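You operate a simulated robot arm through the tools that you are given. There is no shell and no other tool. Be economical: measure what you need, move in short steps, check, and stop when the job is done.

The job below is to be done with a simulated two-armed robot. You get a single attempt, and the scene is never put back.

## Task
On the hobby table top, fold the red scarf in half.

It is judged by the outcome, as a careful person would: the job done as asked, and still so three seconds after it is handed in. It fails if anything else is knocked over, pushed out of place, dropped, spilled or broken. Flat cloth is picked up by pressing the open fingertips on it (5 to 10 N) and closing them slowly along it; thin cloth reads only 2 to 8 mm in the jaws.

## Robot
Two 7-joint arms with two-finger parallel grippers on one trunk, on a base that drives. Base frame: it is fixed to the floor where the robot stands at the start and does not move with it; the origin is under the middle of the robot, x ahead of it, y to its left, z up; the surface under the hand at the start is at about z = 74. Readings come in cm, rad, newtons and seconds.
The left shoulder is at the start at [7, 13.4, 105.1], the right one opposite. With the tool pointing down near the work surface each hand reaches from about 10 to 64 cm from the robot's upright axis, wherever it stands, measured 20 degrees to its own side. Places, roughly: hobby table top [60, -10, 70]. Payload 1.57 kg a hand.
The TCP of each hand is the grasp point between the finger pads, 3 cm short of the fingertips. In the tool frame z runs along the fingers and y along their closing line. Largest opening 8 cm; finger width 1.7, thickness 1.2; the body of the gripper, 4 by 8.2 cm, starts 8 cm behind the TCP.
Orientation is told as [roll, pitch, yaw] about the base's x, y, z axes, in that order, counted from this pose: with the fingers straight down and closing along the base's y, the tool's x points along the base's -x, its y along +y and its z along -z.

## Interface
- The arms move only by the tool send_rows. It takes "left_moves", "right_moves" or both (then of equal length, played together; a hand with none holds still); each is a list of rows, each a list of 7 numbers: the opening, from 0 (shut) to 1 (fully open), then the shift along the tool's x, y, z in cm, then the turn, a rotation vector about the tool's x, y, z in rad. In form: [[jaw, tx, ty, tz, rx, ry, rz], ...]. A call has 1 to 8 rows; each row shifts and turns the commanded pose from where the row before left it, along the tool's axes as they then stand. A row lasts 0.2 s, in which the tool goes at most 5 cm and 0.15 rad; a call with a longer step from one row to the next is refused whole, and so is a gripper value outside its range. A pose out of reach is approached as far as the arm can. The call stops where the force on the tool passes 40 N (or 10 N more than at its start, if that is more) or the arm is blocked; 0.2 s more then pass. Each finger travels about 15.3 cm/s and halts on what it meets, pressing with about 33 N; the grip force reading is that of the motor and also rises with nothing between the fingers. The clock runs only during rows and for 0.2 s after the last one: add rows that do not move to give the fingers time. It gives the time, the measured TCP pose, the force on the tool (base axes), the opening and the grip force at its end, in the units of the frame above (readings bear some noise), with the torque about the TCP (base axes, N m) and any sound that the robot's microphone picked up.
- Cameras (640 x 400 px; columns grow to the right, rows downward): "scene" is now at [12.2, 1.86, 125.42]; the picture's right is [0.26, -0.96, 0.00], its down [-0.78, -0.21, -0.58] and it looks along [0.56, 0.15, -0.81] (base axes); focal length 294 px, centre (320, 200). "left" rides on the left gripper at [7.2, 0.7, -12.2] in its tool frame; the picture's right is [-0.09, 1.00, 0.00], its down [-0.84, -0.08, -0.54] and it looks along [-0.54, -0.05, 0.84] (tool axes); focal length 238 px, centre (320, 200). "right" rides on the right gripper at [7.2, -0.7, -12.2] in its tool frame; the picture's right is [0.09, 1.00, 0.00], its down [-0.84, 0.08, -0.54] and it looks along [-0.54, 0.05, 0.84] (tool axes); focal length 238 px, centre (320, 200). There is no depth. A picture from a camera that has moved, and an enlarged one, comes with that camera's place and axes in the base frame and with its lens.
- grab_frame(camera): a new picture of that camera. The clock stands still meanwhile.
- lift_body(by): slides the trunk up (or, below 0, down) by that many cm; the arms and the scene camera ride with it, the base frame stays. It gives what a move gives, with no picture.
- drive_base(legs): drives the robot by 1 to 6 legs, each [ahead, left, turn to the left] in cm, cm and rad, along the robot's own axes; the way and the turn of a leg run together, so that a leg with both is an arc; at most 150 cm and 3.142 rad a leg. The arms and the cameras ride along, it lands a little off, and it stops where it bumps. It gives what a move gives.
- turn_head(pan, tilt): turns the head with the scene camera to pan (to the left, within 1.501 rad either way) and tilt (down, from -0.506 to 1.204), counted from straight ahead of the robot. It gives what a move gives.
- close_up(camera, box): a new picture of the part [left, top, right, bottom] of that camera's present view, enlarged. The clock stands still meanwhile.
- sign_off(): hands the job in; it is judged then, once.

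Go step by step. Nothing tells you exact positions but the pictures and the camera data: compare them with the known pose of the tool, close in by small moves and look again before you grip or let go. The budget is 120 turns and 108 pictures, counting those below and the enlarged ones. Unless the task says otherwise, let go and move clear before handing in, and close with one line.

The tools are called as name(argument=value, ...) on one line, values as JSON. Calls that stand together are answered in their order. send_rows: Moves the arms, as the interface text tells. Its arguments: {"type":"object","properties":{"left_moves":{"type":"array","items":{"type":"array","items":{"type":"number"}}},"right_moves":{"type":"array","items":{"type":"array","items":{"type":"number"}}}},"required":[]} The other tools are called the same way: lift_body (by) slides the trunk up or down; drive_base (legs) drives the base; turn_head (pan, tilt) turns the head that bears the scene camera; grab_frame (camera) takes a picture; close_up (camera, box) takes an enlarged picture of a part of a camera's view; sign_off () hands the job in.

At the start:

```text
time_s: 0.0
left_tcp_pos: [44.89, 29.92, 89.59]
left_tool_rot: [0.0, -0.001, 0.002]
left_ft_force: [0.5, -0.3, 0.4]
left_torque: [-0.02, -0.01, 0.01]
left_finger_gap: 8.0
left_gripper_force: 0.0
right_tcp_pos: [41.69, -6.39, 90.7]
right_tool_rot: [-0.001, -0.001, -0.001]
right_ft_force: [0.6, 0.7, -0.4]
right_torque: [-0.03, 0.0, 0.0]
right_finger_gap: 7.99
right_gripper_force: 0.0
trunk travel left (down, up): [-62.5, 31.5]
robot x, y, heading: [0.11, 0.01, 0.001]
head pan, tilt: [0.267, 0.946]
```

scene: 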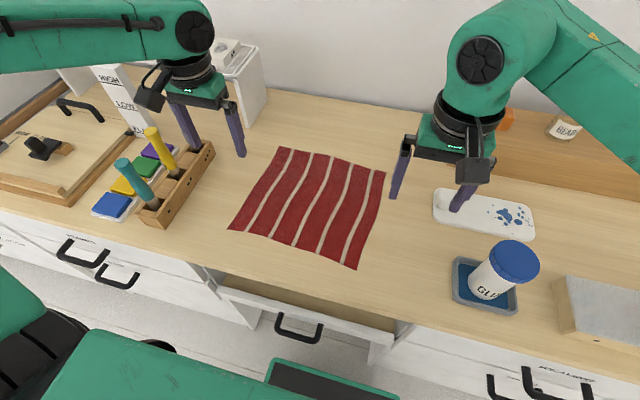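
right: 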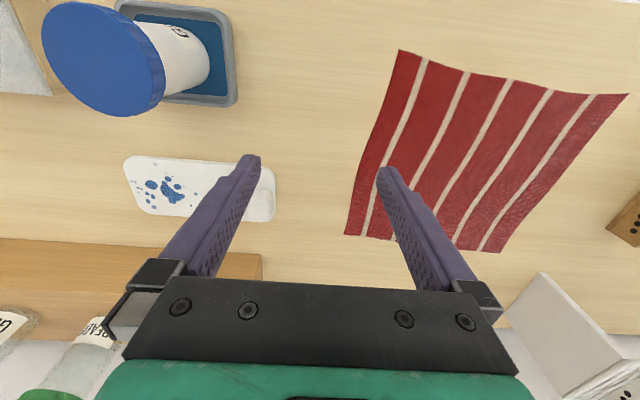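
left: 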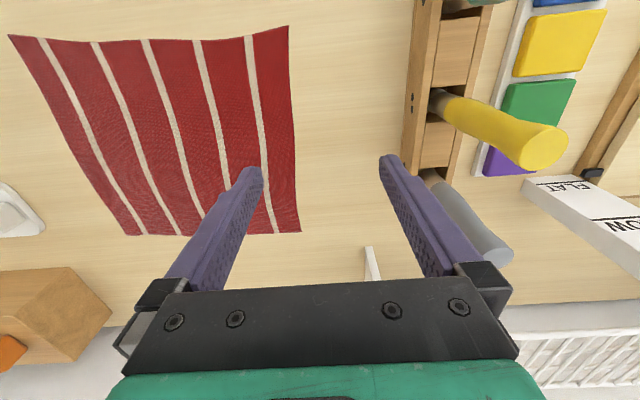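

The scarf lies roughly at x 35–60, y -1 to 27 on the table at z≈74, and is about square. I'll fold the near edge over to the far edge using both hands. First I bring the hands in, then shift the base a little left so that the far corners are easier to reach.

send_rows(left_moves=[[0.5, 2.6, -4.3, 0, 0, 0, 0], [0.5, 2.6, -4.3, 0, 0, 0, 0], [0.5, 2.6, -4.3, 0, 0, 0, 0], [0.5, 0, 0, 0, 0, 0, 0]], right_moves=[[0.5, 2, 0, 0, 0, 0, 0], [0.5, 2, 0, 0, 0, 0, 0], [0.5, 2, 0, 0, 0, 0, 0], [0.5, 0, 0, 0, 0, 0, 0]])

drive_base(legs=[[0, 8, 0]])

grab_frame(camera="scene")

grab_frame(camera="left")

grab_frame(camera="right")

```text
refused: row 1 steps farther than a row can; nothing moved
```

```text
time_s: 1.1
left_tcp_pos: [44.8, 38.12, 89.65]
left_tool_rot: [0.001, -0.001, -0.002]
left_ft_force: [0.0, -0.4, -0.7]
left_torque: [0.0, 0.01, 0.03]
left_finger_gap: 7.98
left_gripper_force: 0.0
right_tcp_pos: [41.72, 1.57, 90.78]
right_tool_rot: [0.0, 0.001, -0.001]
right_ft_force: [0.2, 0.4, -0.3]
right_torque: [-0.03, -0.02, -0.02]
right_finger_gap: 7.99
right_gripper_force: 0.1
trunk travel left (down, up): [-62.5, 31.5]
robot x, y, heading: [0.11, 7.64, -0.0]
head pan, tilt: [0.267, 0.946]
```

```text
104 pictures are left
camera scene: at [12.21, 9.94, 125.42], right [0.26, -0.96, 0.0], down [-0.78, -0.21, -0.58], along [0.56, 0.15, -0.81], focal length 294 px, centre (320, 200)
```

scene: 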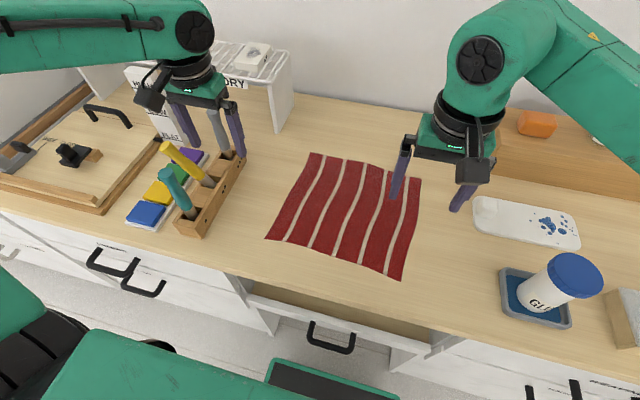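

```text
103 pictures are left
camera left: at [37.54, 38.74, 101.76], right [0.09, 1.0, 0.0], down [0.84, -0.08, 0.54], along [0.54, -0.05, -0.84], focal length 238 px, centre (320, 200)
```

left: 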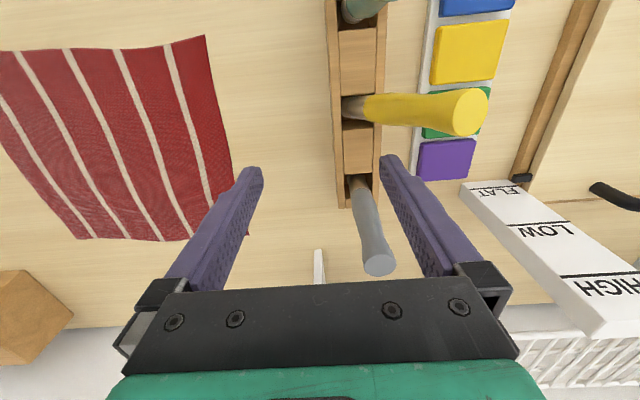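

```text
102 pictures are left
camera right: at [34.57, 1.0, 103.0], right [-0.09, 1.0, 0.0], down [0.84, 0.08, 0.54], along [0.54, 0.05, -0.84], focal length 238 px, centre (320, 200)
```

right: 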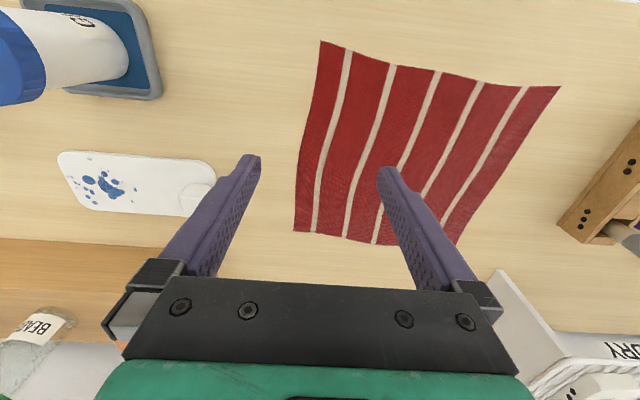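

The first move was refused for being slightly too long, and the base has already moved, so the left hand is now over the tool box. I'll raise it well clear before bringing it over the near-left corner.

send_rows(left_moves=[[1, 0, 0, -4.5, 0, 0, 0], [1, 0, 0, -4.5, 0, 0, 0], [1, 2, -3.5, 0, 0, 0, 0], [1, 2, -3.5, 0, 0, 0, 0], [1, 2, -3.5, 0, 0, 0, 0], [0.5, 1.8, -3.2, 0, 0, 0, 0], [0.5, 0, 0, 4.5, 0, 0, 0], [0.5, 0, 0, 4.5, 0, 0, 0]], right_moves=[[0.5, 2, 0, 0, 0, 0, 0], [0.5, 2, 0, 0, 0, 0, 0], [0.5, 2, 0, 0, 0, 0, 0], [0.5, 0, 2, 0, 0, 0, 0], [0.5, 0, 0, 0, 0, 0, 0], [0.5, 0, 0, 0, 0, 0, 0], [0.5, 0, 0, 0, 0, 0, 0], [0.5, 0, 0, 0, 0, 0, 0]])

grab_frame(camera="scene")

grab_frame(camera="left")

grab_frame(camera="right")

```text
time_s: 2.9
left_tcp_pos: [36.95, 24.31, 89.35]
left_tool_rot: [0.0, -0.001, 0.002]
left_ft_force: [-0.4, 0.9, -0.7]
left_torque: [0.06, 0.05, -0.03]
left_finger_gap: 4.0
left_gripper_force: 0.1
right_tcp_pos: [35.71, 3.59, 90.6]
right_tool_rot: [0.001, 0.0, 0.0]
right_ft_force: [0.6, -0.3, -0.4]
right_torque: [0.04, -0.01, -0.04]
right_finger_gap: 4.0
right_gripper_force: 0.1
trunk travel left (down, up): [-62.5, 31.5]
robot x, y, heading: [-0.11, 8.28, -0.003]
head pan, tilt: [0.267, 0.946]
```

```text
101 pictures are left
camera scene: at [12.27, 9.9, 125.42], right [0.26, -0.96, 0.0], down [-0.78, -0.21, -0.58], along [0.56, 0.15, -0.81], focal length 294 px, centre (320, 200)
```

scene: 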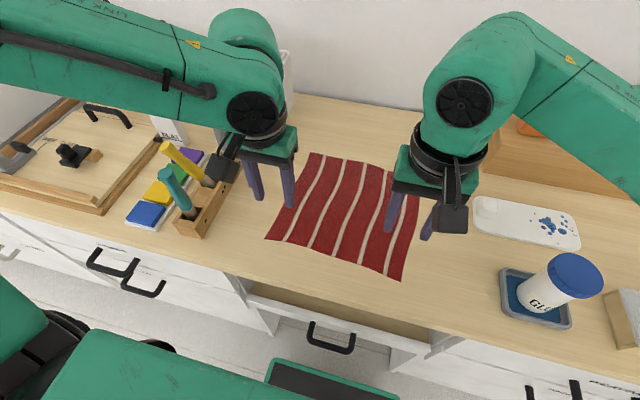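

```text
100 pictures are left
camera left: at [29.62, 24.94, 101.51], right [0.09, 1.0, 0.0], down [0.84, -0.08, 0.54], along [0.54, -0.05, -0.84], focal length 238 px, centre (320, 200)
```

left: 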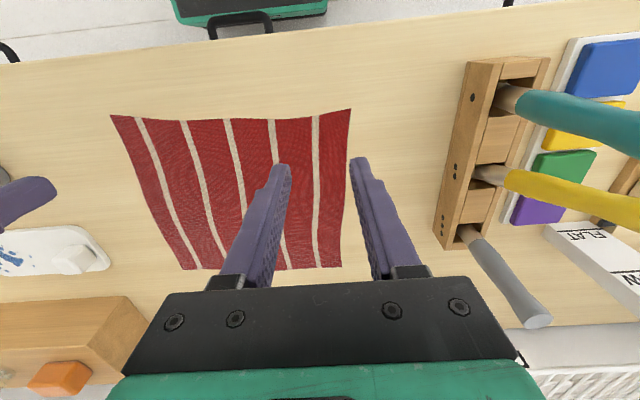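

```text
99 pictures are left
camera right: at [28.63, 2.97, 102.91], right [-0.09, 1.0, 0.0], down [0.84, 0.08, 0.54], along [0.54, 0.05, -0.84], focal length 238 px, centre (320, 200)
```

right: 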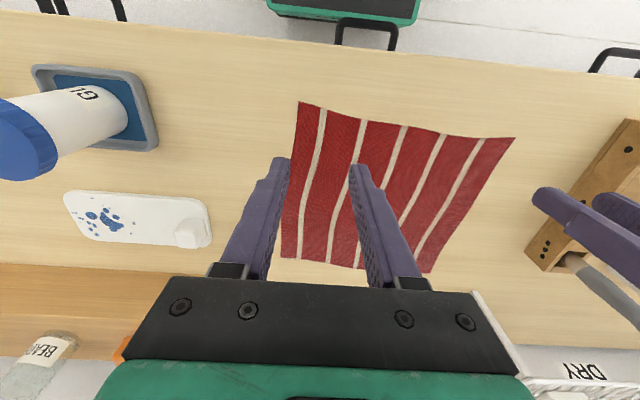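

The near corners are at about (35.6, 27.8) and (34.1, 1.1). I'll lower both hands to just above the cloth, about 1 cm in from the near edge and 3 cm in from each corner.

send_rows(left_moves=[[0.375, 0.55, 0.5, 3.5, 0, 0, 0], [0.375, 0, 0, 4, 0, 0, 0], [0.375, 0, 0, 2, 0, 0, 0], [0.375, 0, 0, 1, 0, 0, 0]], right_moves=[[0.375, 0.4, 0.6, 4, 0, 0, 0], [0.375, 0, 0, 4.2, 0, 0, 0], [0.375, 0, 0, 2.5, 0, 0, 0], [0.375, 0, 0, 1, 0, 0, 0]])

grab_frame(camera="left")

grab_frame(camera="right")

close_up(camera="scene", box=[220, 120, 480, 300])

```text
time_s: 3.9
left_tcp_pos: [36.51, 24.84, 78.81]
left_tool_rot: [0.0, -0.001, 0.002]
left_ft_force: [0.9, 0.1, 0.3]
left_torque: [-0.01, 0.0, 0.0]
left_finger_gap: 3.0
left_gripper_force: 0.0
right_tcp_pos: [35.44, 4.4, 79.0]
right_tool_rot: [0.0, 0.001, 0.0]
right_ft_force: [0.3, 0.6, -0.6]
right_torque: [0.01, 0.02, 0.02]
right_finger_gap: 3.02
right_gripper_force: 0.0
trunk travel left (down, up): [-62.5, 31.5]
robot x, y, heading: [-0.22, 8.11, 0.003]
head pan, tilt: [0.267, 0.946]
```

```text
98 pictures are left
camera left: at [29.18, 25.53, 91.13], right [0.09, 1.0, 0.0], down [0.84, -0.08, 0.54], along [0.54, -0.05, -0.84], focal length 238 px, centre (320, 200)
```

left: 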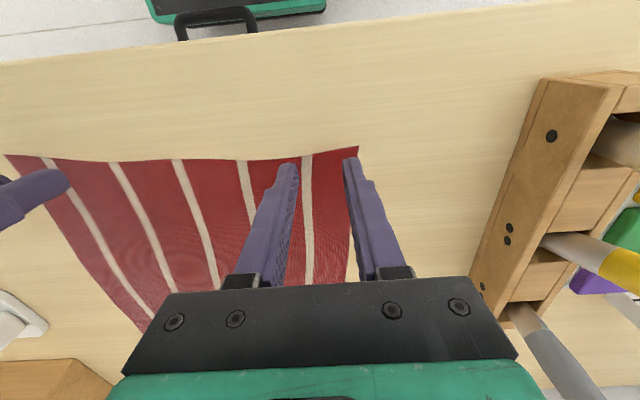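

```text
97 pictures are left
camera right: at [28.28, 3.66, 91.2], right [-0.09, 1.0, 0.0], down [0.84, 0.08, 0.54], along [0.54, 0.05, -0.84], focal length 238 px, centre (320, 200)
```

right: 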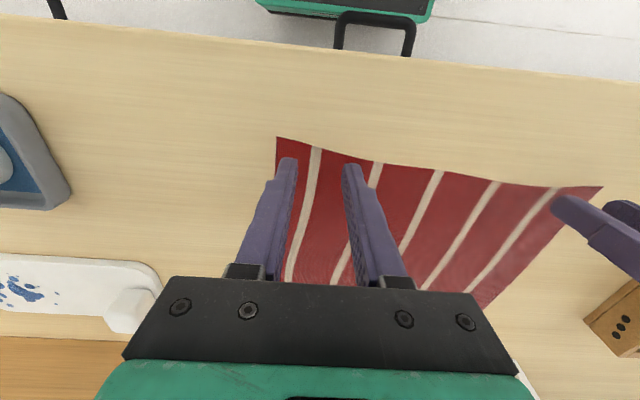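

```text
2.22 times, centred on (350, 210) of scene
camera zoom: at [12.25, 9.94, 125.42], right [0.26, -0.96, 0.0], down [-0.78, -0.21, -0.58], along [0.56, 0.15, -0.81], focal length 654 px, centre (253, 178)
```

zoom: 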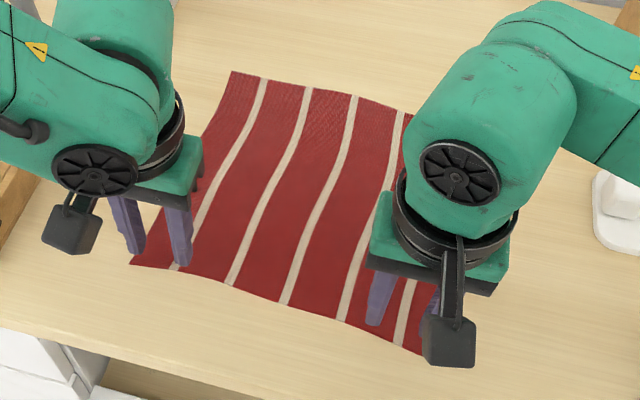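

Both hands are lined up. I'll lower until the tips touch, in small steps.

send_rows(left_moves=[[0.375, 0, -0.3, 0.6, 0, 0, 0], [0.375, 0, 0, 0.5, 0, 0, 0], [0.375, 0, 0, 0.3, 0, 0, 0], [0.375, 0, 0, 0.2, 0, 0, 0]], right_moves=[[0.375, 0.2, 0, 0.6, 0, 0, 0], [0.375, 0, 0, 0.5, 0, 0, 0], [0.375, 0, 0, 0.4, 0, 0, 0], [0.375, 0, 0, 0.2, 0, 0, 0]])

```text
time_s: 4.9
left_tcp_pos: [36.67, 24.57, 77.51]
left_tool_rot: [0.0, -0.002, 0.0]
left_ft_force: [-0.7, -0.6, -0.6]
left_torque: [0.0, -0.03, 0.02]
left_finger_gap: 3.01
left_gripper_force: 0.1
right_tcp_pos: [35.16, 4.21, 77.4]
right_tool_rot: [-0.001, 0.0, 0.0]
right_ft_force: [-0.8, 0.2, 0.5]
right_torque: [0.05, -0.01, -0.01]
right_finger_gap: 2.98
right_gripper_force: 0.1
trunk travel left (down, up): [-62.5, 31.5]
robot x, y, heading: [-0.02, 8.07, -0.001]
head pan, tilt: [0.267, 0.946]
```

send_rows(left_moves=[[0.375, 0, 0, 0.15, 0, 0, 0], [0.375, 0, 0, 0.15, 0, 0, 0], [0.375, 0, 0, 0.1, 0, 0, 0], [0.375, 0, 0, 0, 0, 0, 0]], right_moves=[[0.375, 0, 0, 0.15, 0, 0, 0], [0.375, 0, 0, 0.15, 0, 0, 0], [0.375, 0, 0, 0, 0, 0, 0], [0.375, 0, 0, 0, 0, 0, 0]])

```text
time_s: 5.9
left_tcp_pos: [36.42, 24.56, 77.15]
left_tool_rot: [0.0, -0.002, 0.002]
left_ft_force: [0.0, 1.0, 2.4]
left_torque: [0.01, -0.02, 0.0]
left_finger_gap: 3.0
left_gripper_force: 0.0
right_tcp_pos: [35.13, 4.11, 77.13]
right_tool_rot: [0.002, -0.001, 0.002]
right_ft_force: [1.3, 0.3, 5.1]
right_torque: [-0.02, -0.04, -0.04]
right_finger_gap: 3.0
right_gripper_force: 0.0
trunk travel left (down, up): [-62.5, 31.5]
robot x, y, heading: [-0.08, 8.21, -0.004]
head pan, tilt: [0.267, 0.946]
```

Both hands are touching (2.4 N and 5.1 N). I'll press slightly more.

send_rows(left_moves=[[0.375, 0, 0, 0.15, 0, 0, 0], [0.375, 0, 0, 0, 0, 0, 0]], right_moves=[[0.375, 0, 0, 0.07, 0, 0, 0], [0.375, 0, 0, 0, 0, 0, 0]])

```text
time_s: 6.5
left_tcp_pos: [36.59, 24.48, 77.12]
left_tool_rot: [0.002, -0.006, 0.001]
left_ft_force: [2.3, 5.5, 24.6]
left_torque: [0.22, -0.07, 0.0]
left_finger_gap: 3.03
left_gripper_force: 0.0
right_tcp_pos: [34.94, 4.23, 77.2]
right_tool_rot: [0.002, -0.002, -0.001]
right_ft_force: [0.4, 1.8, 0.7]
right_torque: [0.0, 0.0, 0.01]
right_finger_gap: 3.01
right_gripper_force: 0.1
trunk travel left (down, up): [-62.5, 31.5]
robot x, y, heading: [0.21, 7.8, -0.002]
head pan, tilt: [0.267, 0.946]
```

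send_rows(left_moves=[[0.375, 0, 0, -0.1, 0, 0, 0], [0.375, 0, 0, 0, 0, 0, 0]], right_moves=[[0.375, 0, 0, 0.06, 0, 0, 0], [0.375, 0, 0, 0, 0, 0, 0]])

```text
time_s: 7.1
left_tcp_pos: [36.33, 24.53, 77.14]
left_tool_rot: [0.001, -0.002, 0.001]
left_ft_force: [2.6, 0.2, 9.2]
left_torque: [0.05, -0.05, 0.01]
left_finger_gap: 3.02
left_gripper_force: 0.0
right_tcp_pos: [34.98, 4.31, 77.13]
right_tool_rot: [0.001, -0.003, -0.001]
right_ft_force: [-1.6, -0.3, 13.1]
right_torque: [-0.21, 0.02, -0.05]
right_finger_gap: 3.01
right_gripper_force: 0.0
trunk travel left (down, up): [-62.5, 31.5]
robot x, y, heading: [-0.23, 7.89, -0.003]
head pan, tilt: [0.267, 0.946]
```

Left presses at 9 N and right at 13 N. I'll ease the right a touch and close both slowly.

send_rows(left_moves=[[0.33, 0, 0, 0, 0, 0, 0], [0.28, 0, 0, 0, 0, 0, 0], [0.23, 0, 0, 0, 0, 0, 0], [0.18, 0, 0, 0, 0, 0, 0], [0.13, 0, 0, 0, 0, 0, 0], [0.08, 0, 0, 0, 0, 0, 0], [0.03, 0, 0, 0, 0, 0, 0], [0, 0, 0, 0, 0, 0, 0]], right_moves=[[0.33, 0, 0, -0.03, 0, 0, 0], [0.28, 0, 0, 0, 0, 0, 0], [0.23, 0, 0, 0, 0, 0, 0], [0.18, 0, 0, 0, 0, 0, 0], [0.13, 0, 0, 0, 0, 0, 0], [0.08, 0, 0, 0, 0, 0, 0], [0.03, 0, 0, 0, 0, 0, 0], [0, 0, 0, 0, 0, 0, 0]])

send_rows(left_moves=[[0, 0, 0, 0, 0, 0, 0], [0, 0, 0, 0, 0, 0, 0]], right_moves=[[0, 0, 0, 0, 0, 0, 0], [0, 0, 0, 0, 0, 0, 0]])

grab_frame(camera="left")

grab_frame(camera="right")

```text
time_s: 8.9
left_tcp_pos: [36.29, 24.51, 77.15]
left_tool_rot: [0.0, -0.004, 0.0]
left_ft_force: [0.4, -1.5, 4.7]
left_torque: [-0.02, -0.01, 0.01]
left_finger_gap: 0.16
left_gripper_force: 23.5
right_tcp_pos: [35.03, 4.18, 77.18]
right_tool_rot: [0.0, -0.001, 0.0]
right_ft_force: [-0.1, 0.0, 13.5]
right_torque: [-0.03, 0.0, -0.01]
right_finger_gap: 0.0
right_gripper_force: 20.9
trunk travel left (down, up): [-62.5, 31.5]
robot x, y, heading: [0.06, 8.2, -0.0]
head pan, tilt: [0.267, 0.946]
```

```text
time_s: 9.5
left_tcp_pos: [36.45, 24.62, 77.07]
left_tool_rot: [-0.001, -0.003, 0.001]
left_ft_force: [0.1, -1.1, 3.1]
left_torque: [-0.07, 0.0, -0.04]
left_finger_gap: 0.17
left_gripper_force: 23.4
right_tcp_pos: [34.86, 4.25, 77.08]
right_tool_rot: [0.001, 0.0, 0.0]
right_ft_force: [-1.3, 0.5, 15.6]
right_torque: [-0.06, 0.02, 0.02]
right_finger_gap: 0.0
right_gripper_force: 21.2
trunk travel left (down, up): [-62.5, 31.5]
robot x, y, heading: [-0.08, 8.17, 0.001]
head pan, tilt: [0.267, 0.946]
```

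```text
95 pictures are left
camera left: at [29.0, 25.21, 89.31], right [0.09, 1.0, 0.0], down [0.84, -0.08, 0.54], along [0.54, -0.05, -0.84], focal length 238 px, centre (320, 200)
```

left: 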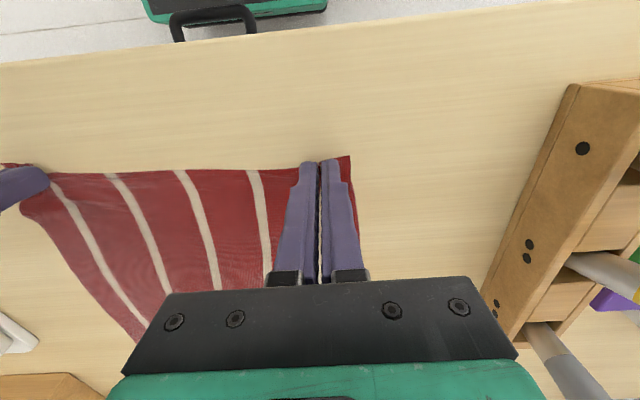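

```text
94 pictures are left
camera right: at [27.82, 3.59, 89.32], right [-0.09, 1.0, 0.0], down [0.84, 0.08, 0.54], along [0.54, 0.05, -0.84], focal length 238 px, centre (320, 200)
```

right: 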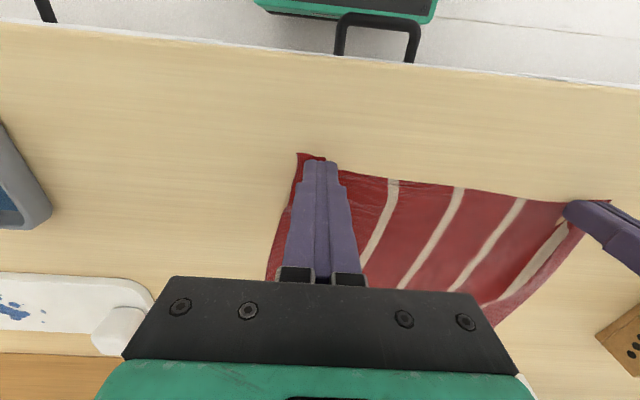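

The left has cloth (1.7 mm), but the right shut on nothing. I'll open the right again, move it slightly further in and retry.

send_rows(right_moves=[[0.1, 0, 0, 0, 0, 0, 0], [0.2, 0, 0, 0, 0, 0, 0], [0.3, 0, 0, 0, 0, 0, 0], [0.4, 0, 0, 0, 0, 0, 0], [0.4, 0, 0, -0.8, 0, 0, 0], [0.4, -0.4, 0, 0, 0, 0, 0], [0.4, 0, 0, 0, 0, 0, 0]])

grab_frame(camera="right")

```text
time_s: 11.1
left_tcp_pos: [36.49, 24.51, 77.09]
left_tool_rot: [-0.001, -0.001, 0.0]
left_ft_force: [-1.4, 1.6, 11.4]
left_torque: [-0.02, 0.07, 0.02]
left_finger_gap: 0.17
left_gripper_force: 23.6
right_tcp_pos: [35.54, 4.27, 77.83]
right_tool_rot: [0.0, -0.002, 0.0]
right_ft_force: [-0.2, -0.2, -0.2]
right_torque: [0.0, -0.03, -0.02]
right_finger_gap: 3.22
right_gripper_force: 0.1
trunk travel left (down, up): [-62.5, 31.5]
robot x, y, heading: [0.05, 8.17, 0.005]
head pan, tilt: [0.267, 0.946]
```

```text
93 pictures are left
camera right: at [28.3, 3.62, 90.07], right [-0.09, 1.0, 0.0], down [0.84, 0.08, 0.54], along [0.54, 0.05, -0.84], focal length 238 px, centre (320, 200)
```

right: 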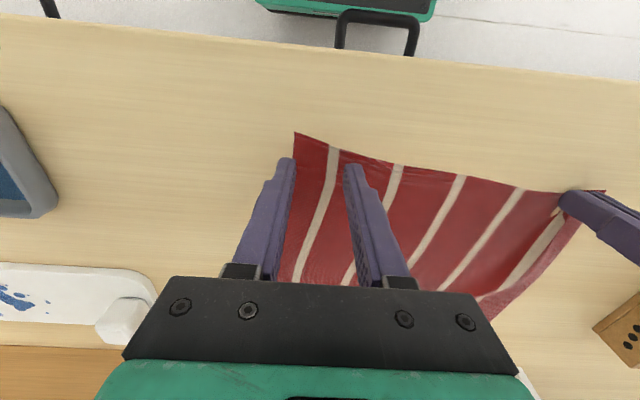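

The corner has moved to about (33.3, 2.4), so I'll shift the right hand about 1 cm in y and press again.

send_rows(right_moves=[[0.375, 0.4, 1.1, 0, 0, 0, 0], [0.375, 0, 0, 0.4, 0, 0, 0], [0.375, 0, 0, 0.3, 0, 0, 0], [0.375, 0, 0, 0, 0, 0, 0]])

```text
time_s: 12.1
left_tcp_pos: [36.42, 24.62, 77.05]
left_tool_rot: [0.0, -0.001, -0.001]
left_ft_force: [-1.2, 1.2, 11.6]
left_torque: [0.07, 0.01, 0.01]
left_finger_gap: 0.16
left_gripper_force: 23.8
right_tcp_pos: [35.05, 5.33, 77.22]
right_tool_rot: [0.0, -0.002, -0.001]
right_ft_force: [-0.2, 0.3, 1.8]
right_torque: [-0.01, 0.01, 0.02]
right_finger_gap: 2.98
right_gripper_force: 0.1
trunk travel left (down, up): [-62.5, 31.5]
robot x, y, heading: [0.29, 7.73, -0.005]
head pan, tilt: [0.267, 0.946]
```

send_rows(right_moves=[[0.375, 0, 0, 0.08, 0, 0, 0], [0.375, 0, 0, 0, 0, 0, 0]])

```text
time_s: 12.7
left_tcp_pos: [36.38, 24.57, 77.04]
left_tool_rot: [-0.001, -0.003, 0.0]
left_ft_force: [1.3, 0.1, 4.9]
left_torque: [0.01, -0.04, -0.04]
left_finger_gap: 0.16
left_gripper_force: 23.2
right_tcp_pos: [34.96, 5.29, 77.22]
right_tool_rot: [0.001, -0.002, 0.001]
right_ft_force: [-0.6, -2.2, 14.4]
right_torque: [-0.25, 0.05, -0.02]
right_finger_gap: 3.01
right_gripper_force: 0.6
trunk travel left (down, up): [-62.5, 31.5]
robot x, y, heading: [-0.25, 8.24, -0.004]
head pan, tilt: [0.267, 0.946]
```

The torque shows only the outer right finger is loaded. I'll tilt slightly to balance both fingers.

send_rows(right_moves=[[0.375, 0, 0, 0, 0.025, 0, 0], [0.375, 0, 0, 0, 0, 0, 0]])

```text
time_s: 13.3
left_tcp_pos: [36.32, 24.67, 77.15]
left_tool_rot: [-0.001, -0.002, 0.001]
left_ft_force: [0.5, -0.2, 2.0]
left_torque: [0.01, -0.02, 0.0]
left_finger_gap: 0.19
left_gripper_force: 23.4
right_tcp_pos: [34.85, 5.32, 77.22]
right_tool_rot: [-0.024, -0.004, 0.001]
right_ft_force: [1.9, 1.2, 24.8]
right_torque: [0.6, -0.09, -0.05]
right_finger_gap: 3.09
right_gripper_force: 0.5
trunk travel left (down, up): [-62.5, 31.5]
robot x, y, heading: [0.09, 8.36, -0.002]
head pan, tilt: [0.267, 0.946]
```

send_rows(right_moves=[[0.375, 0, 0, -0.02, -0.016, 0, 0], [0.375, 0, 0, 0, 0, 0, 0]])

```text
time_s: 13.9
left_tcp_pos: [36.32, 24.7, 77.12]
left_tool_rot: [0.001, -0.001, 0.001]
left_ft_force: [-0.8, -0.8, 3.3]
left_torque: [0.01, 0.02, -0.01]
left_finger_gap: 0.19
left_gripper_force: 23.4
right_tcp_pos: [35.01, 5.33, 77.08]
right_tool_rot: [-0.007, -0.003, 0.0]
right_ft_force: [3.9, 1.5, 23.6]
right_torque: [0.51, -0.18, -0.08]
right_finger_gap: 3.08
right_gripper_force: 0.7
trunk travel left (down, up): [-62.5, 31.5]
robot x, y, heading: [-0.13, 8.25, -0.002]
head pan, tilt: [0.267, 0.946]
```

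send_rows(right_moves=[[0.375, 0, 0, -0.06, -0.006, 0, 0], [0.375, 0, 0, 0, 0, 0, 0]])

```text
time_s: 14.5
left_tcp_pos: [36.37, 24.52, 77.24]
left_tool_rot: [0.0, -0.004, 0.0]
left_ft_force: [-2.4, 1.0, 7.6]
left_torque: [-0.02, -0.01, -0.03]
left_finger_gap: 0.16
left_gripper_force: 23.4
right_tcp_pos: [34.92, 5.16, 77.16]
right_tool_rot: [-0.005, -0.003, 0.0]
right_ft_force: [3.0, 1.2, 12.6]
right_torque: [0.24, -0.09, -0.07]
right_finger_gap: 3.05
right_gripper_force: 1.0
trunk travel left (down, up): [-62.5, 31.5]
robot x, y, heading: [-0.19, 7.81, 0.003]
head pan, tilt: [0.267, 0.946]
```

send_rows(right_moves=[[0.375, 0, 0, 0.0, -0.004, 0, 0], [0.375, 0, 0, 0, 0, 0, 0]])

```text
time_s: 15.1
left_tcp_pos: [36.33, 24.58, 77.1]
left_tool_rot: [-0.001, -0.002, 0.001]
left_ft_force: [-1.8, 1.3, 9.1]
left_torque: [0.06, 0.02, 0.04]
left_finger_gap: 0.15
left_gripper_force: 23.3
right_tcp_pos: [35.02, 5.21, 77.25]
right_tool_rot: [0.001, -0.004, 0.001]
right_ft_force: [2.1, 0.5, 8.3]
right_torque: [-0.06, -0.03, 0.01]
right_finger_gap: 3.06
right_gripper_force: 0.0
trunk travel left (down, up): [-62.5, 31.5]
robot x, y, heading: [-0.21, 8.07, 0.003]
head pan, tilt: [0.267, 0.946]
```

It's balanced now at 8 N. Closing slowly.

send_rows(right_moves=[[0.33, 0, 0, 0, 0, 0, 0], [0.28, 0, 0, 0, 0, 0, 0], [0.23, 0, 0, 0, 0, 0, 0], [0.18, 0, 0, 0, 0, 0, 0], [0.13, 0, 0, 0, 0, 0, 0], [0.08, 0, 0, 0, 0, 0, 0], [0.03, 0, 0, 0, 0, 0, 0], [0, 0, 0, 0, 0, 0, 0]])

grab_frame(camera="right")

```text
time_s: 16.9
left_tcp_pos: [36.3, 24.54, 77.17]
left_tool_rot: [-0.001, -0.001, 0.0]
left_ft_force: [-2.4, 1.7, 11.8]
left_torque: [0.08, 0.05, 0.0]
left_finger_gap: 0.23
left_gripper_force: 23.6
right_tcp_pos: [34.99, 5.3, 77.13]
right_tool_rot: [0.003, -0.001, -0.001]
right_ft_force: [-0.4, 0.0, 0.6]
right_torque: [0.0, 0.01, 0.0]
right_finger_gap: 0.17
right_gripper_force: 23.8
trunk travel left (down, up): [-62.5, 31.5]
robot x, y, heading: [0.39, 8.35, 0.002]
head pan, tilt: [0.267, 0.946]
```

```text
92 pictures are left
camera right: at [27.81, 4.64, 89.36], right [-0.09, 1.0, 0.0], down [0.84, 0.08, 0.54], along [0.54, 0.05, -0.84], focal length 238 px, centre (320, 200)
```

right: 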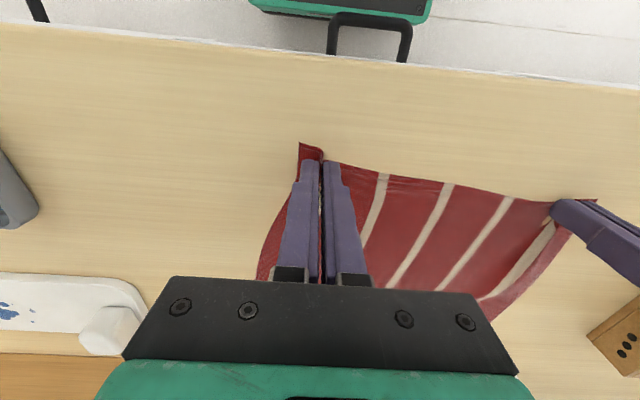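

Both hands now hold cloth. I'll lift a little, ease the slack out and check.

send_rows(left_moves=[[0, 0, 0, -1, 0, 0, 0], [0, -0.5, 0, -1, 0, 0, 0], [0, -1, 0, -1.5, 0, 0, 0], [0, -1, 0.2, -1.5, 0, 0, 0], [0, 0, 0, 0, 0, 0, 0]], right_moves=[[0, 0, 0, -1, 0, 0, 0], [0, -0.5, 0, -1, 0, 0, 0], [0, -1, 0, -1.5, 0, 0, 0], [0, -1, -0.2, -1.5, 0, 0, 0], [0, 0, 0, 0, 0, 0, 0]])

close_up(camera="scene", box=[220, 120, 480, 300])

grab_frame(camera="right")

grab_frame(camera="left")

```text
time_s: 18.1
left_tcp_pos: [38.91, 24.85, 81.95]
left_tool_rot: [0.0, 0.0, -0.001]
left_ft_force: [-0.3, -4.1, -0.7]
left_torque: [-0.14, 0.03, -0.07]
left_finger_gap: 0.17
left_gripper_force: 23.3
right_tcp_pos: [37.69, 5.13, 82.13]
right_tool_rot: [0.002, 0.001, 0.001]
right_ft_force: [1.0, 3.3, 0.7]
right_torque: [0.12, -0.05, 0.06]
right_finger_gap: 0.17
right_gripper_force: 23.1
trunk travel left (down, up): [-62.5, 31.5]
robot x, y, heading: [0.14, 8.26, 0.0]
head pan, tilt: [0.267, 0.946]
```

```text
2.22 times, centred on (350, 210) of scene
camera zoom: at [12.21, 9.93, 125.42], right [0.26, -0.96, 0.0], down [-0.78, -0.21, -0.58], along [0.56, 0.15, -0.81], focal length 654 px, centre (253, 178)
```

zoom: 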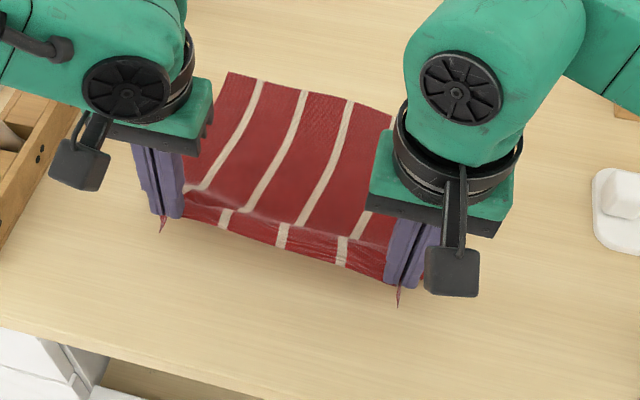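

```text
90 pictures are left
camera right: at [30.58, 4.5, 94.34], right [-0.09, 1.0, 0.0], down [0.84, 0.08, 0.54], along [0.54, 0.05, -0.84], focal length 238 px, centre (320, 200)
```

right: 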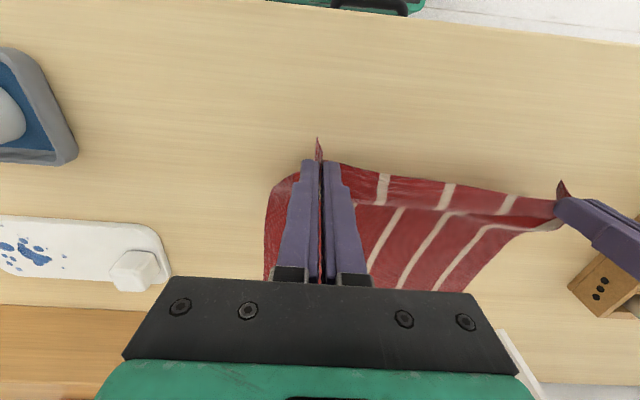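

```text
89 pictures are left
camera left: at [31.67, 25.45, 94.21], right [0.09, 1.0, 0.0], down [0.84, -0.08, 0.54], along [0.54, -0.05, -0.84], focal length 238 px, centre (320, 200)
```

left: 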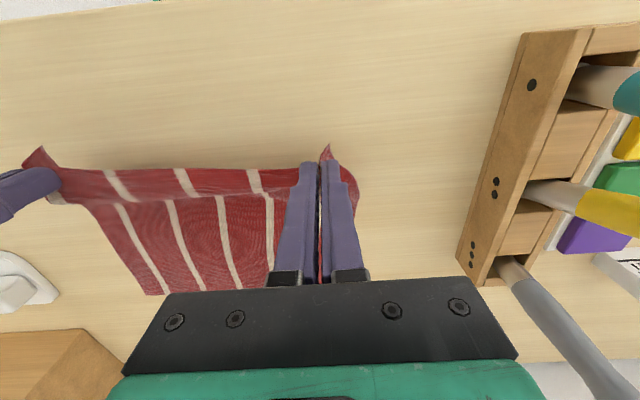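

Both ends came up cleanly with the cloth just taut. Now I carry the edge over in an arc toward the far edge.

send_rows(left_moves=[[0, -1.65, -0.05, -2, 0, 0, 0], [0, -1.65, -0.05, -2, 0, 0, 0], [0, -2, 0, -0.75, 0, 0, 0], [0, -2, 0, -0.75, 0, 0, 0], [0, -2, 0, 0, 0, 0, 0], [0, -2, 0, 0, 0, 0, 0], [0, -2, 0, 0.75, 0, 0, 0], [0, -2, 0, 0.75, 0, 0, 0]], right_moves=[[0, -1.65, 0.05, -2, 0, 0, 0], [0, -1.65, 0.05, -2, 0, 0, 0], [0, -2, 0, -0.75, 0, 0, 0], [0, -2, 0, -0.75, 0, 0, 0], [0, -2, 0, 0, 0, 0, 0], [0, -2, 0, 0, 0, 0, 0], [0, -2, 0, 0.75, 0, 0, 0], [0, -2, 0, 0.75, 0, 0, 0]])

grab_frame(camera="scene")

grab_frame(camera="left")

grab_frame(camera="right")

```text
time_s: 19.9
left_tcp_pos: [53.56, 25.32, 86.24]
left_tool_rot: [-0.002, -0.001, -0.001]
left_ft_force: [-0.5, -7.2, 0.5]
left_torque: [-0.21, 0.02, -0.04]
left_finger_gap: 0.16
left_gripper_force: 23.0
left hand out of reach, approached as far as the arm can: row 8
right_tcp_pos: [52.91, 5.27, 86.18]
right_tool_rot: [0.004, 0.001, 0.001]
right_ft_force: [1.2, 6.6, 0.3]
right_torque: [0.21, -0.03, 0.0]
right_finger_gap: 0.15
right_gripper_force: 23.7
trunk travel left (down, up): [-62.5, 31.5]
robot x, y, heading: [-0.09, 8.15, 0.002]
head pan, tilt: [0.267, 0.946]
```

```text
88 pictures are left
camera scene: at [12.29, 10.0, 125.42], right [0.26, -0.96, 0.0], down [-0.78, -0.21, -0.58], along [0.56, 0.15, -0.81], focal length 294 px, centre (320, 200)
```

scene: 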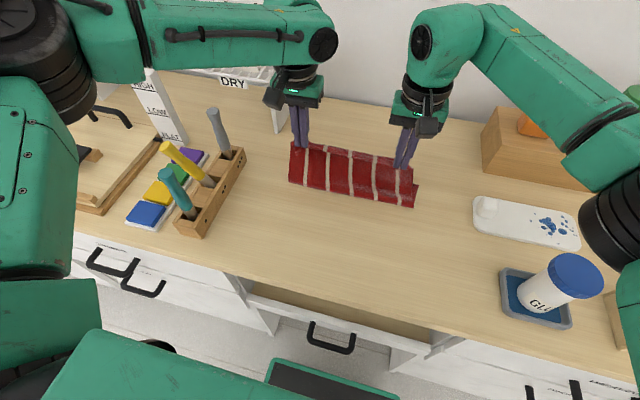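

```text
87 pictures are left
camera left: at [46.13, 25.92, 98.41], right [0.09, 1.0, 0.0], down [0.84, -0.08, 0.54], along [0.54, -0.05, -0.84], focal length 238 px, centre (320, 200)
```

left: 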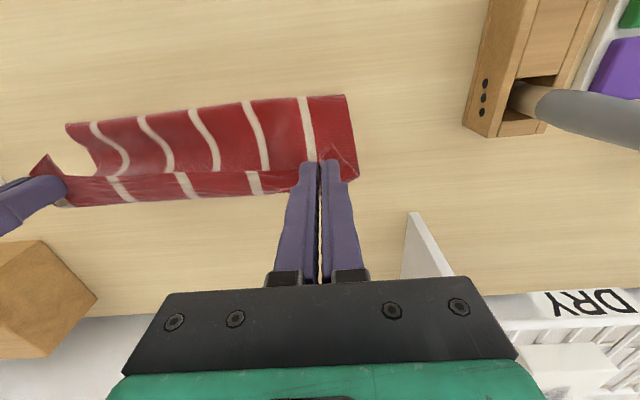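

```text
86 pictures are left
camera right: at [45.74, 4.65, 98.37], right [-0.09, 1.0, 0.0], down [0.84, 0.08, 0.54], along [0.54, 0.05, -0.84], focal length 238 px, centre (320, 200)
```

right: 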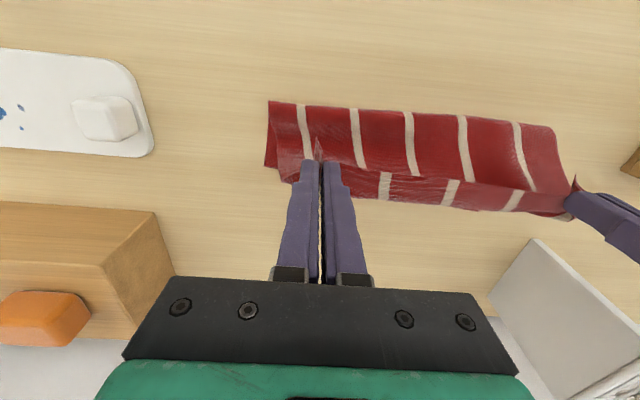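

The fold is going over well. I'll relax the sideways tension a bit and continue down toward the far edge.

send_rows(left_moves=[[0, -1.2, -0.15, 0.8, 0, 0, 0], [0, -1.2, -0.1, 1.0, 0, 0, 0], [0, -1, 0, 1.2, 0, 0, 0], [0, 0, 0, 0, 0, 0, 0]], right_moves=[[0, -1.2, 0.15, 0.8, 0, 0, 0], [0, -1.2, 0.1, 1.0, 0, 0, 0], [0, -1, 0, 1.2, 0, 0, 0], [0, 0, 0, 0, 0, 0, 0]])

grab_frame(camera="left")

grab_frame(camera="right")

close_up(camera="scene", box=[240, 80, 470, 240])

```text
time_s: 20.9
left_tcp_pos: [53.61, 26.28, 84.35]
left_tool_rot: [-0.006, -0.004, -0.001]
left_ft_force: [3.1, -26.5, -1.7]
left_torque: [-0.82, -0.08, -0.12]
left_finger_gap: 0.17
left_gripper_force: 23.7
left hand out of reach, approached as far as the arm can: row 1, 2, 3
right_tcp_pos: [56.47, 5.74, 83.14]
right_tool_rot: [0.009, 0.002, 0.004]
right_ft_force: [-3.4, 25.8, 1.4]
right_torque: [0.82, 0.07, 0.13]
right_finger_gap: 0.19
right_gripper_force: 23.5
trunk travel left (down, up): [-62.5, 31.5]
robot x, y, heading: [0.04, 7.97, -0.002]
head pan, tilt: [0.267, 0.946]
```

```text
85 pictures are left
camera left: at [46.24, 27.0, 96.54], right [0.09, 1.0, 0.0], down [0.83, -0.08, 0.55], along [0.54, -0.05, -0.84], focal length 238 px, centre (320, 200)
```

left: 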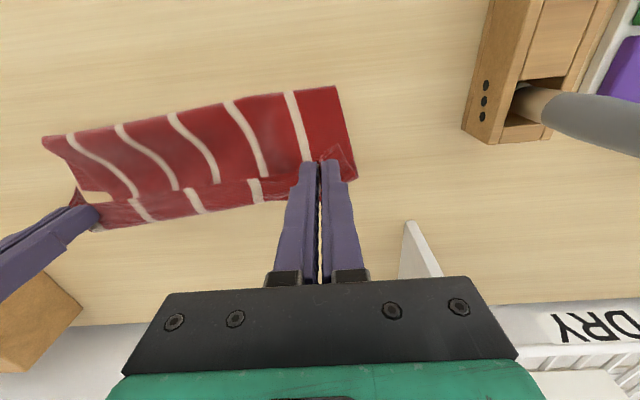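

```text
84 pictures are left
camera right: at [49.17, 5.03, 95.37], right [-0.1, 1.0, 0.01], down [0.84, 0.08, 0.54], along [0.54, 0.06, -0.84], focal length 238 px, centre (320, 200)
```

right: 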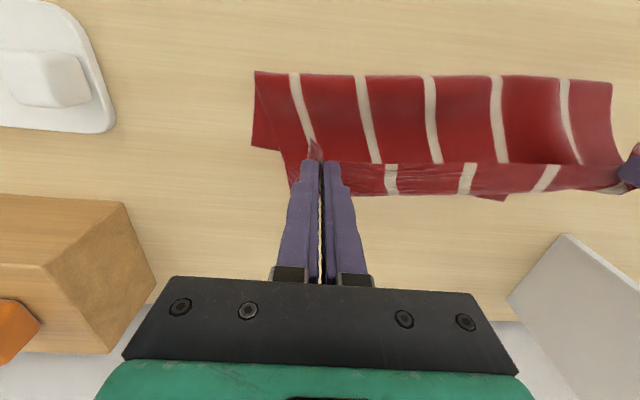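

```text
2.50 times, centred on (355, 160) of scene
camera zoom: at [12.2, 9.91, 125.42], right [0.26, -0.96, 0.0], down [-0.78, -0.21, -0.58], along [0.56, 0.15, -0.81], focal length 735 px, centre (232, 300)
```

zoom: 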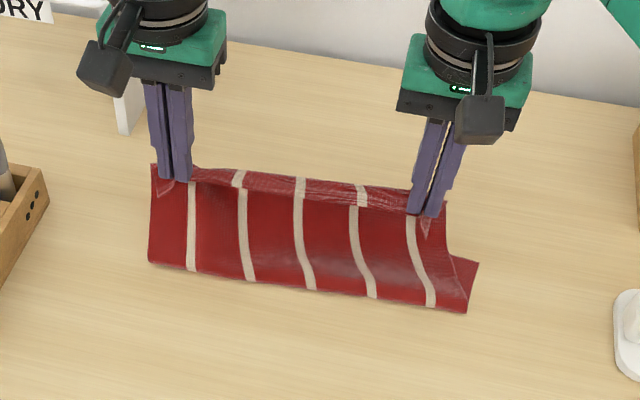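

The left hand stalls at x≈53.6 and the cloth is pulled tight diagonally. I'll relieve the tension and look down at the gap between base and table.

send_rows(left_moves=[[0, 0.8, -0.8, 0, 0, 0, 0], [0, 0, -0.4, 0, 0, 0, 0], [0, 0, 0, 0, 0, 0, 0]], right_moves=[[0, 1, -0.2, 0, 0, 0, 0], [0, 1, -0.1, 0, 0, 0, 0], [0, 0, 0, 0, 0, 0, 0]])

turn_head(pan=0.0, tilt=1.2)

grab_frame(camera="scene")

```text
time_s: 21.7
left_tcp_pos: [52.81, 25.24, 84.38]
left_tool_rot: [-0.002, 0.001, 0.003]
left_ft_force: [1.7, -13.5, -1.5]
left_torque: [-0.44, -0.03, -0.1]
left_finger_gap: 0.19
left_gripper_force: 23.4
right_tcp_pos: [54.31, 5.29, 83.06]
right_tool_rot: [-0.001, 0.0, 0.0]
right_ft_force: [-1.3, 14.2, 1.6]
right_torque: [0.45, -0.02, 0.08]
right_finger_gap: 0.17
right_gripper_force: 23.7
trunk travel left (down, up): [-62.5, 31.5]
robot x, y, heading: [0.14, 7.94, 0.001]
head pan, tilt: [0.267, 0.946]
```

```text
time_s: 22.4
left_tcp_pos: [52.82, 25.25, 84.42]
left_tool_rot: [0.0, 0.0, -0.001]
left_ft_force: [1.1, -12.0, -1.0]
left_torque: [-0.39, -0.06, -0.09]
left_finger_gap: 0.16
left_gripper_force: 23.8
right_tcp_pos: [54.27, 5.21, 83.18]
right_tool_rot: [0.001, 0.0, 0.001]
right_ft_force: [-0.5, 12.1, 1.2]
right_torque: [0.35, 0.02, 0.07]
right_finger_gap: 0.16
right_gripper_force: 23.8
trunk travel left (down, up): [-62.5, 31.5]
robot x, y, heading: [-0.11, 7.85, 0.002]
head pan, tilt: [0.0, 1.201]
```

```text
82 pictures are left
camera scene: at [10.78, 8.02, 123.78], right [0.0, -1.0, 0.0], down [-0.93, 0.0, -0.36], along [0.36, 0.0, -0.93], focal length 294 px, centre (320, 200)
```

scene: 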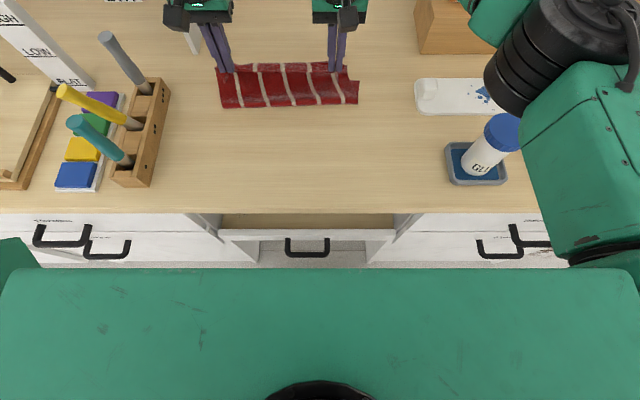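

I can't see the base gap well, so I'll avoid driving forward. I'll relax the tension and test whether a small left yaw frees up reach.

send_rows(left_moves=[[0, 0, -0.5, 0, 0, 0, 0], [0, 0, 0, 0, 0, 0, 0.12], [0, -1, 0, 0, 0, 0, 0], [0, -1, 0, 0, 0, 0, 0], [0, 0, 0, 0, 0, 0, 0]], right_moves=[[0, 0, 0.4, 0, 0, 0, 0], [0, 0, 0, 0, 0, 0, 0], [0, 0, 0, 0, 0, 0, 0], [0, 0, 0, 0, 0, 0, 0], [0, 0, 0, 0, 0, 0, 0]])

```text
time_s: 23.6
left_tcp_pos: [53.13, 25.43, 84.76]
left_tool_rot: [-0.001, -0.001, -0.119]
left_ft_force: [-1.0, -5.5, -1.4]
left_torque: [-0.18, 0.0, -0.01]
left_finger_gap: 0.19
left_gripper_force: 23.9
left hand out of reach, approached as far as the arm can: row 3, 4
right_tcp_pos: [54.21, 5.69, 83.14]
right_tool_rot: [0.003, 0.001, 0.0]
right_ft_force: [-0.9, 6.9, -0.3]
right_torque: [0.21, 0.0, 0.05]
right_finger_gap: 0.17
right_gripper_force: 23.8
trunk travel left (down, up): [-62.5, 31.5]
robot x, y, heading: [0.24, 8.13, -0.001]
head pan, tilt: [0.0, 1.201]
```

Yaw doesn't help, so I'll undo it and pitch the left fingers forward instead, which pulls the wrist back and extends reach.

send_rows(left_moves=[[0, 0.3, -0.5, 0, 0, 0, -0.12], [0, 0, 0, 0, 0, -0.14, 0], [0, 0, 0, 0, 0, -0.14, 0], [0, 0, 0, 0, 0, -0.07, 0], [0, -0.95, 0, 0.7, 0, 0, 0], [0, -0.95, 0, 0.7, 0, 0, 0], [0, 0, 0, 0, 0, 0, 0]])

grab_frame(camera="left")

```text
time_s: 25.2
left_tcp_pos: [55.0, 24.85, 83.87]
left_tool_rot: [0.0, -0.351, 0.002]
left_ft_force: [-1.0, -1.8, -0.1]
left_torque: [-0.06, 0.02, -0.05]
left_finger_gap: 0.15
left_gripper_force: 23.4
right_tcp_pos: [54.26, 5.58, 83.07]
right_tool_rot: [0.0, 0.0, 0.0]
right_ft_force: [0.3, 2.1, 0.6]
right_torque: [0.08, -0.02, 0.02]
right_finger_gap: 0.17
right_gripper_force: 23.1
trunk travel left (down, up): [-62.5, 31.5]
robot x, y, heading: [-0.22, 7.83, 0.001]
head pan, tilt: [0.0, 1.201]
```

```text
81 pictures are left
camera left: at [43.91, 25.66, 92.99], right [0.09, 1.0, 0.03], down [0.6, -0.08, 0.8], along [0.8, -0.05, -0.6], focal length 238 px, centre (320, 200)
```

left: 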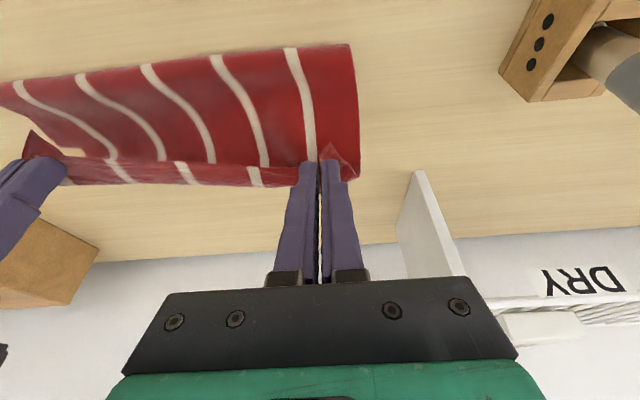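

The pitch trick works. I'll look at the state from the head camera and right hand before laying it down.

turn_head(pan=0.1, tilt=0.9)

close_up(camera="scene", box=[200, 80, 400, 220])

close_up(camera="right", box=[200, 40, 460, 220])

```text
time_s: 26.0
left_tcp_pos: [55.06, 25.05, 83.88]
left_tool_rot: [0.0, -0.351, -0.001]
left_ft_force: [-0.6, -1.4, 0.4]
left_torque: [-0.03, -0.01, -0.02]
left_finger_gap: 0.15
left_gripper_force: 23.6
right_tcp_pos: [54.22, 5.53, 83.06]
right_tool_rot: [0.003, 0.001, -0.001]
right_ft_force: [-0.6, 2.5, 0.4]
right_torque: [0.13, -0.02, 0.02]
right_finger_gap: 0.16
right_gripper_force: 23.6
trunk travel left (down, up): [-62.5, 31.5]
robot x, y, heading: [-0.14, 7.98, 0.005]
head pan, tilt: [0.099, 0.901]
```

```text
2.86 times, centred on (300, 150) of scene
camera zoom: at [12.69, 8.76, 125.75], right [0.1, -1.0, 0.0], down [-0.78, -0.08, -0.62], along [0.62, 0.06, -0.78], focal length 840 px, centre (377, 343)
```

zoom: 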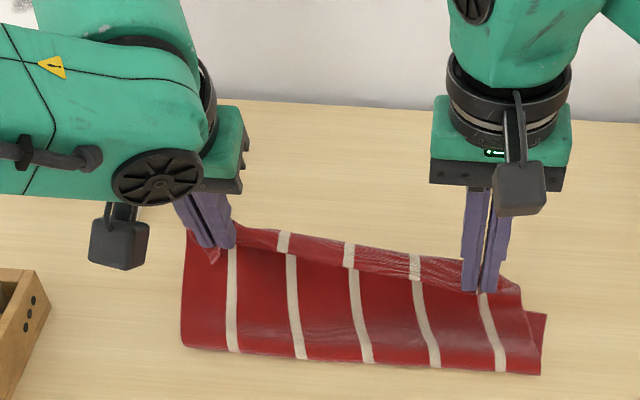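

```text
2.22 times, centred on (330, 130) of right
camera zoom: at [47.15, 4.92, 95.27], right [-0.09, 1.0, 0.0], down [0.84, 0.08, 0.54], along [0.54, 0.05, -0.84], focal length 530 px, centre (298, 356)
```

zoom: 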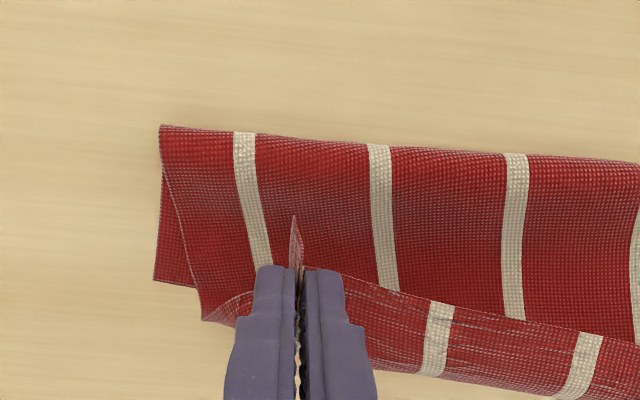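

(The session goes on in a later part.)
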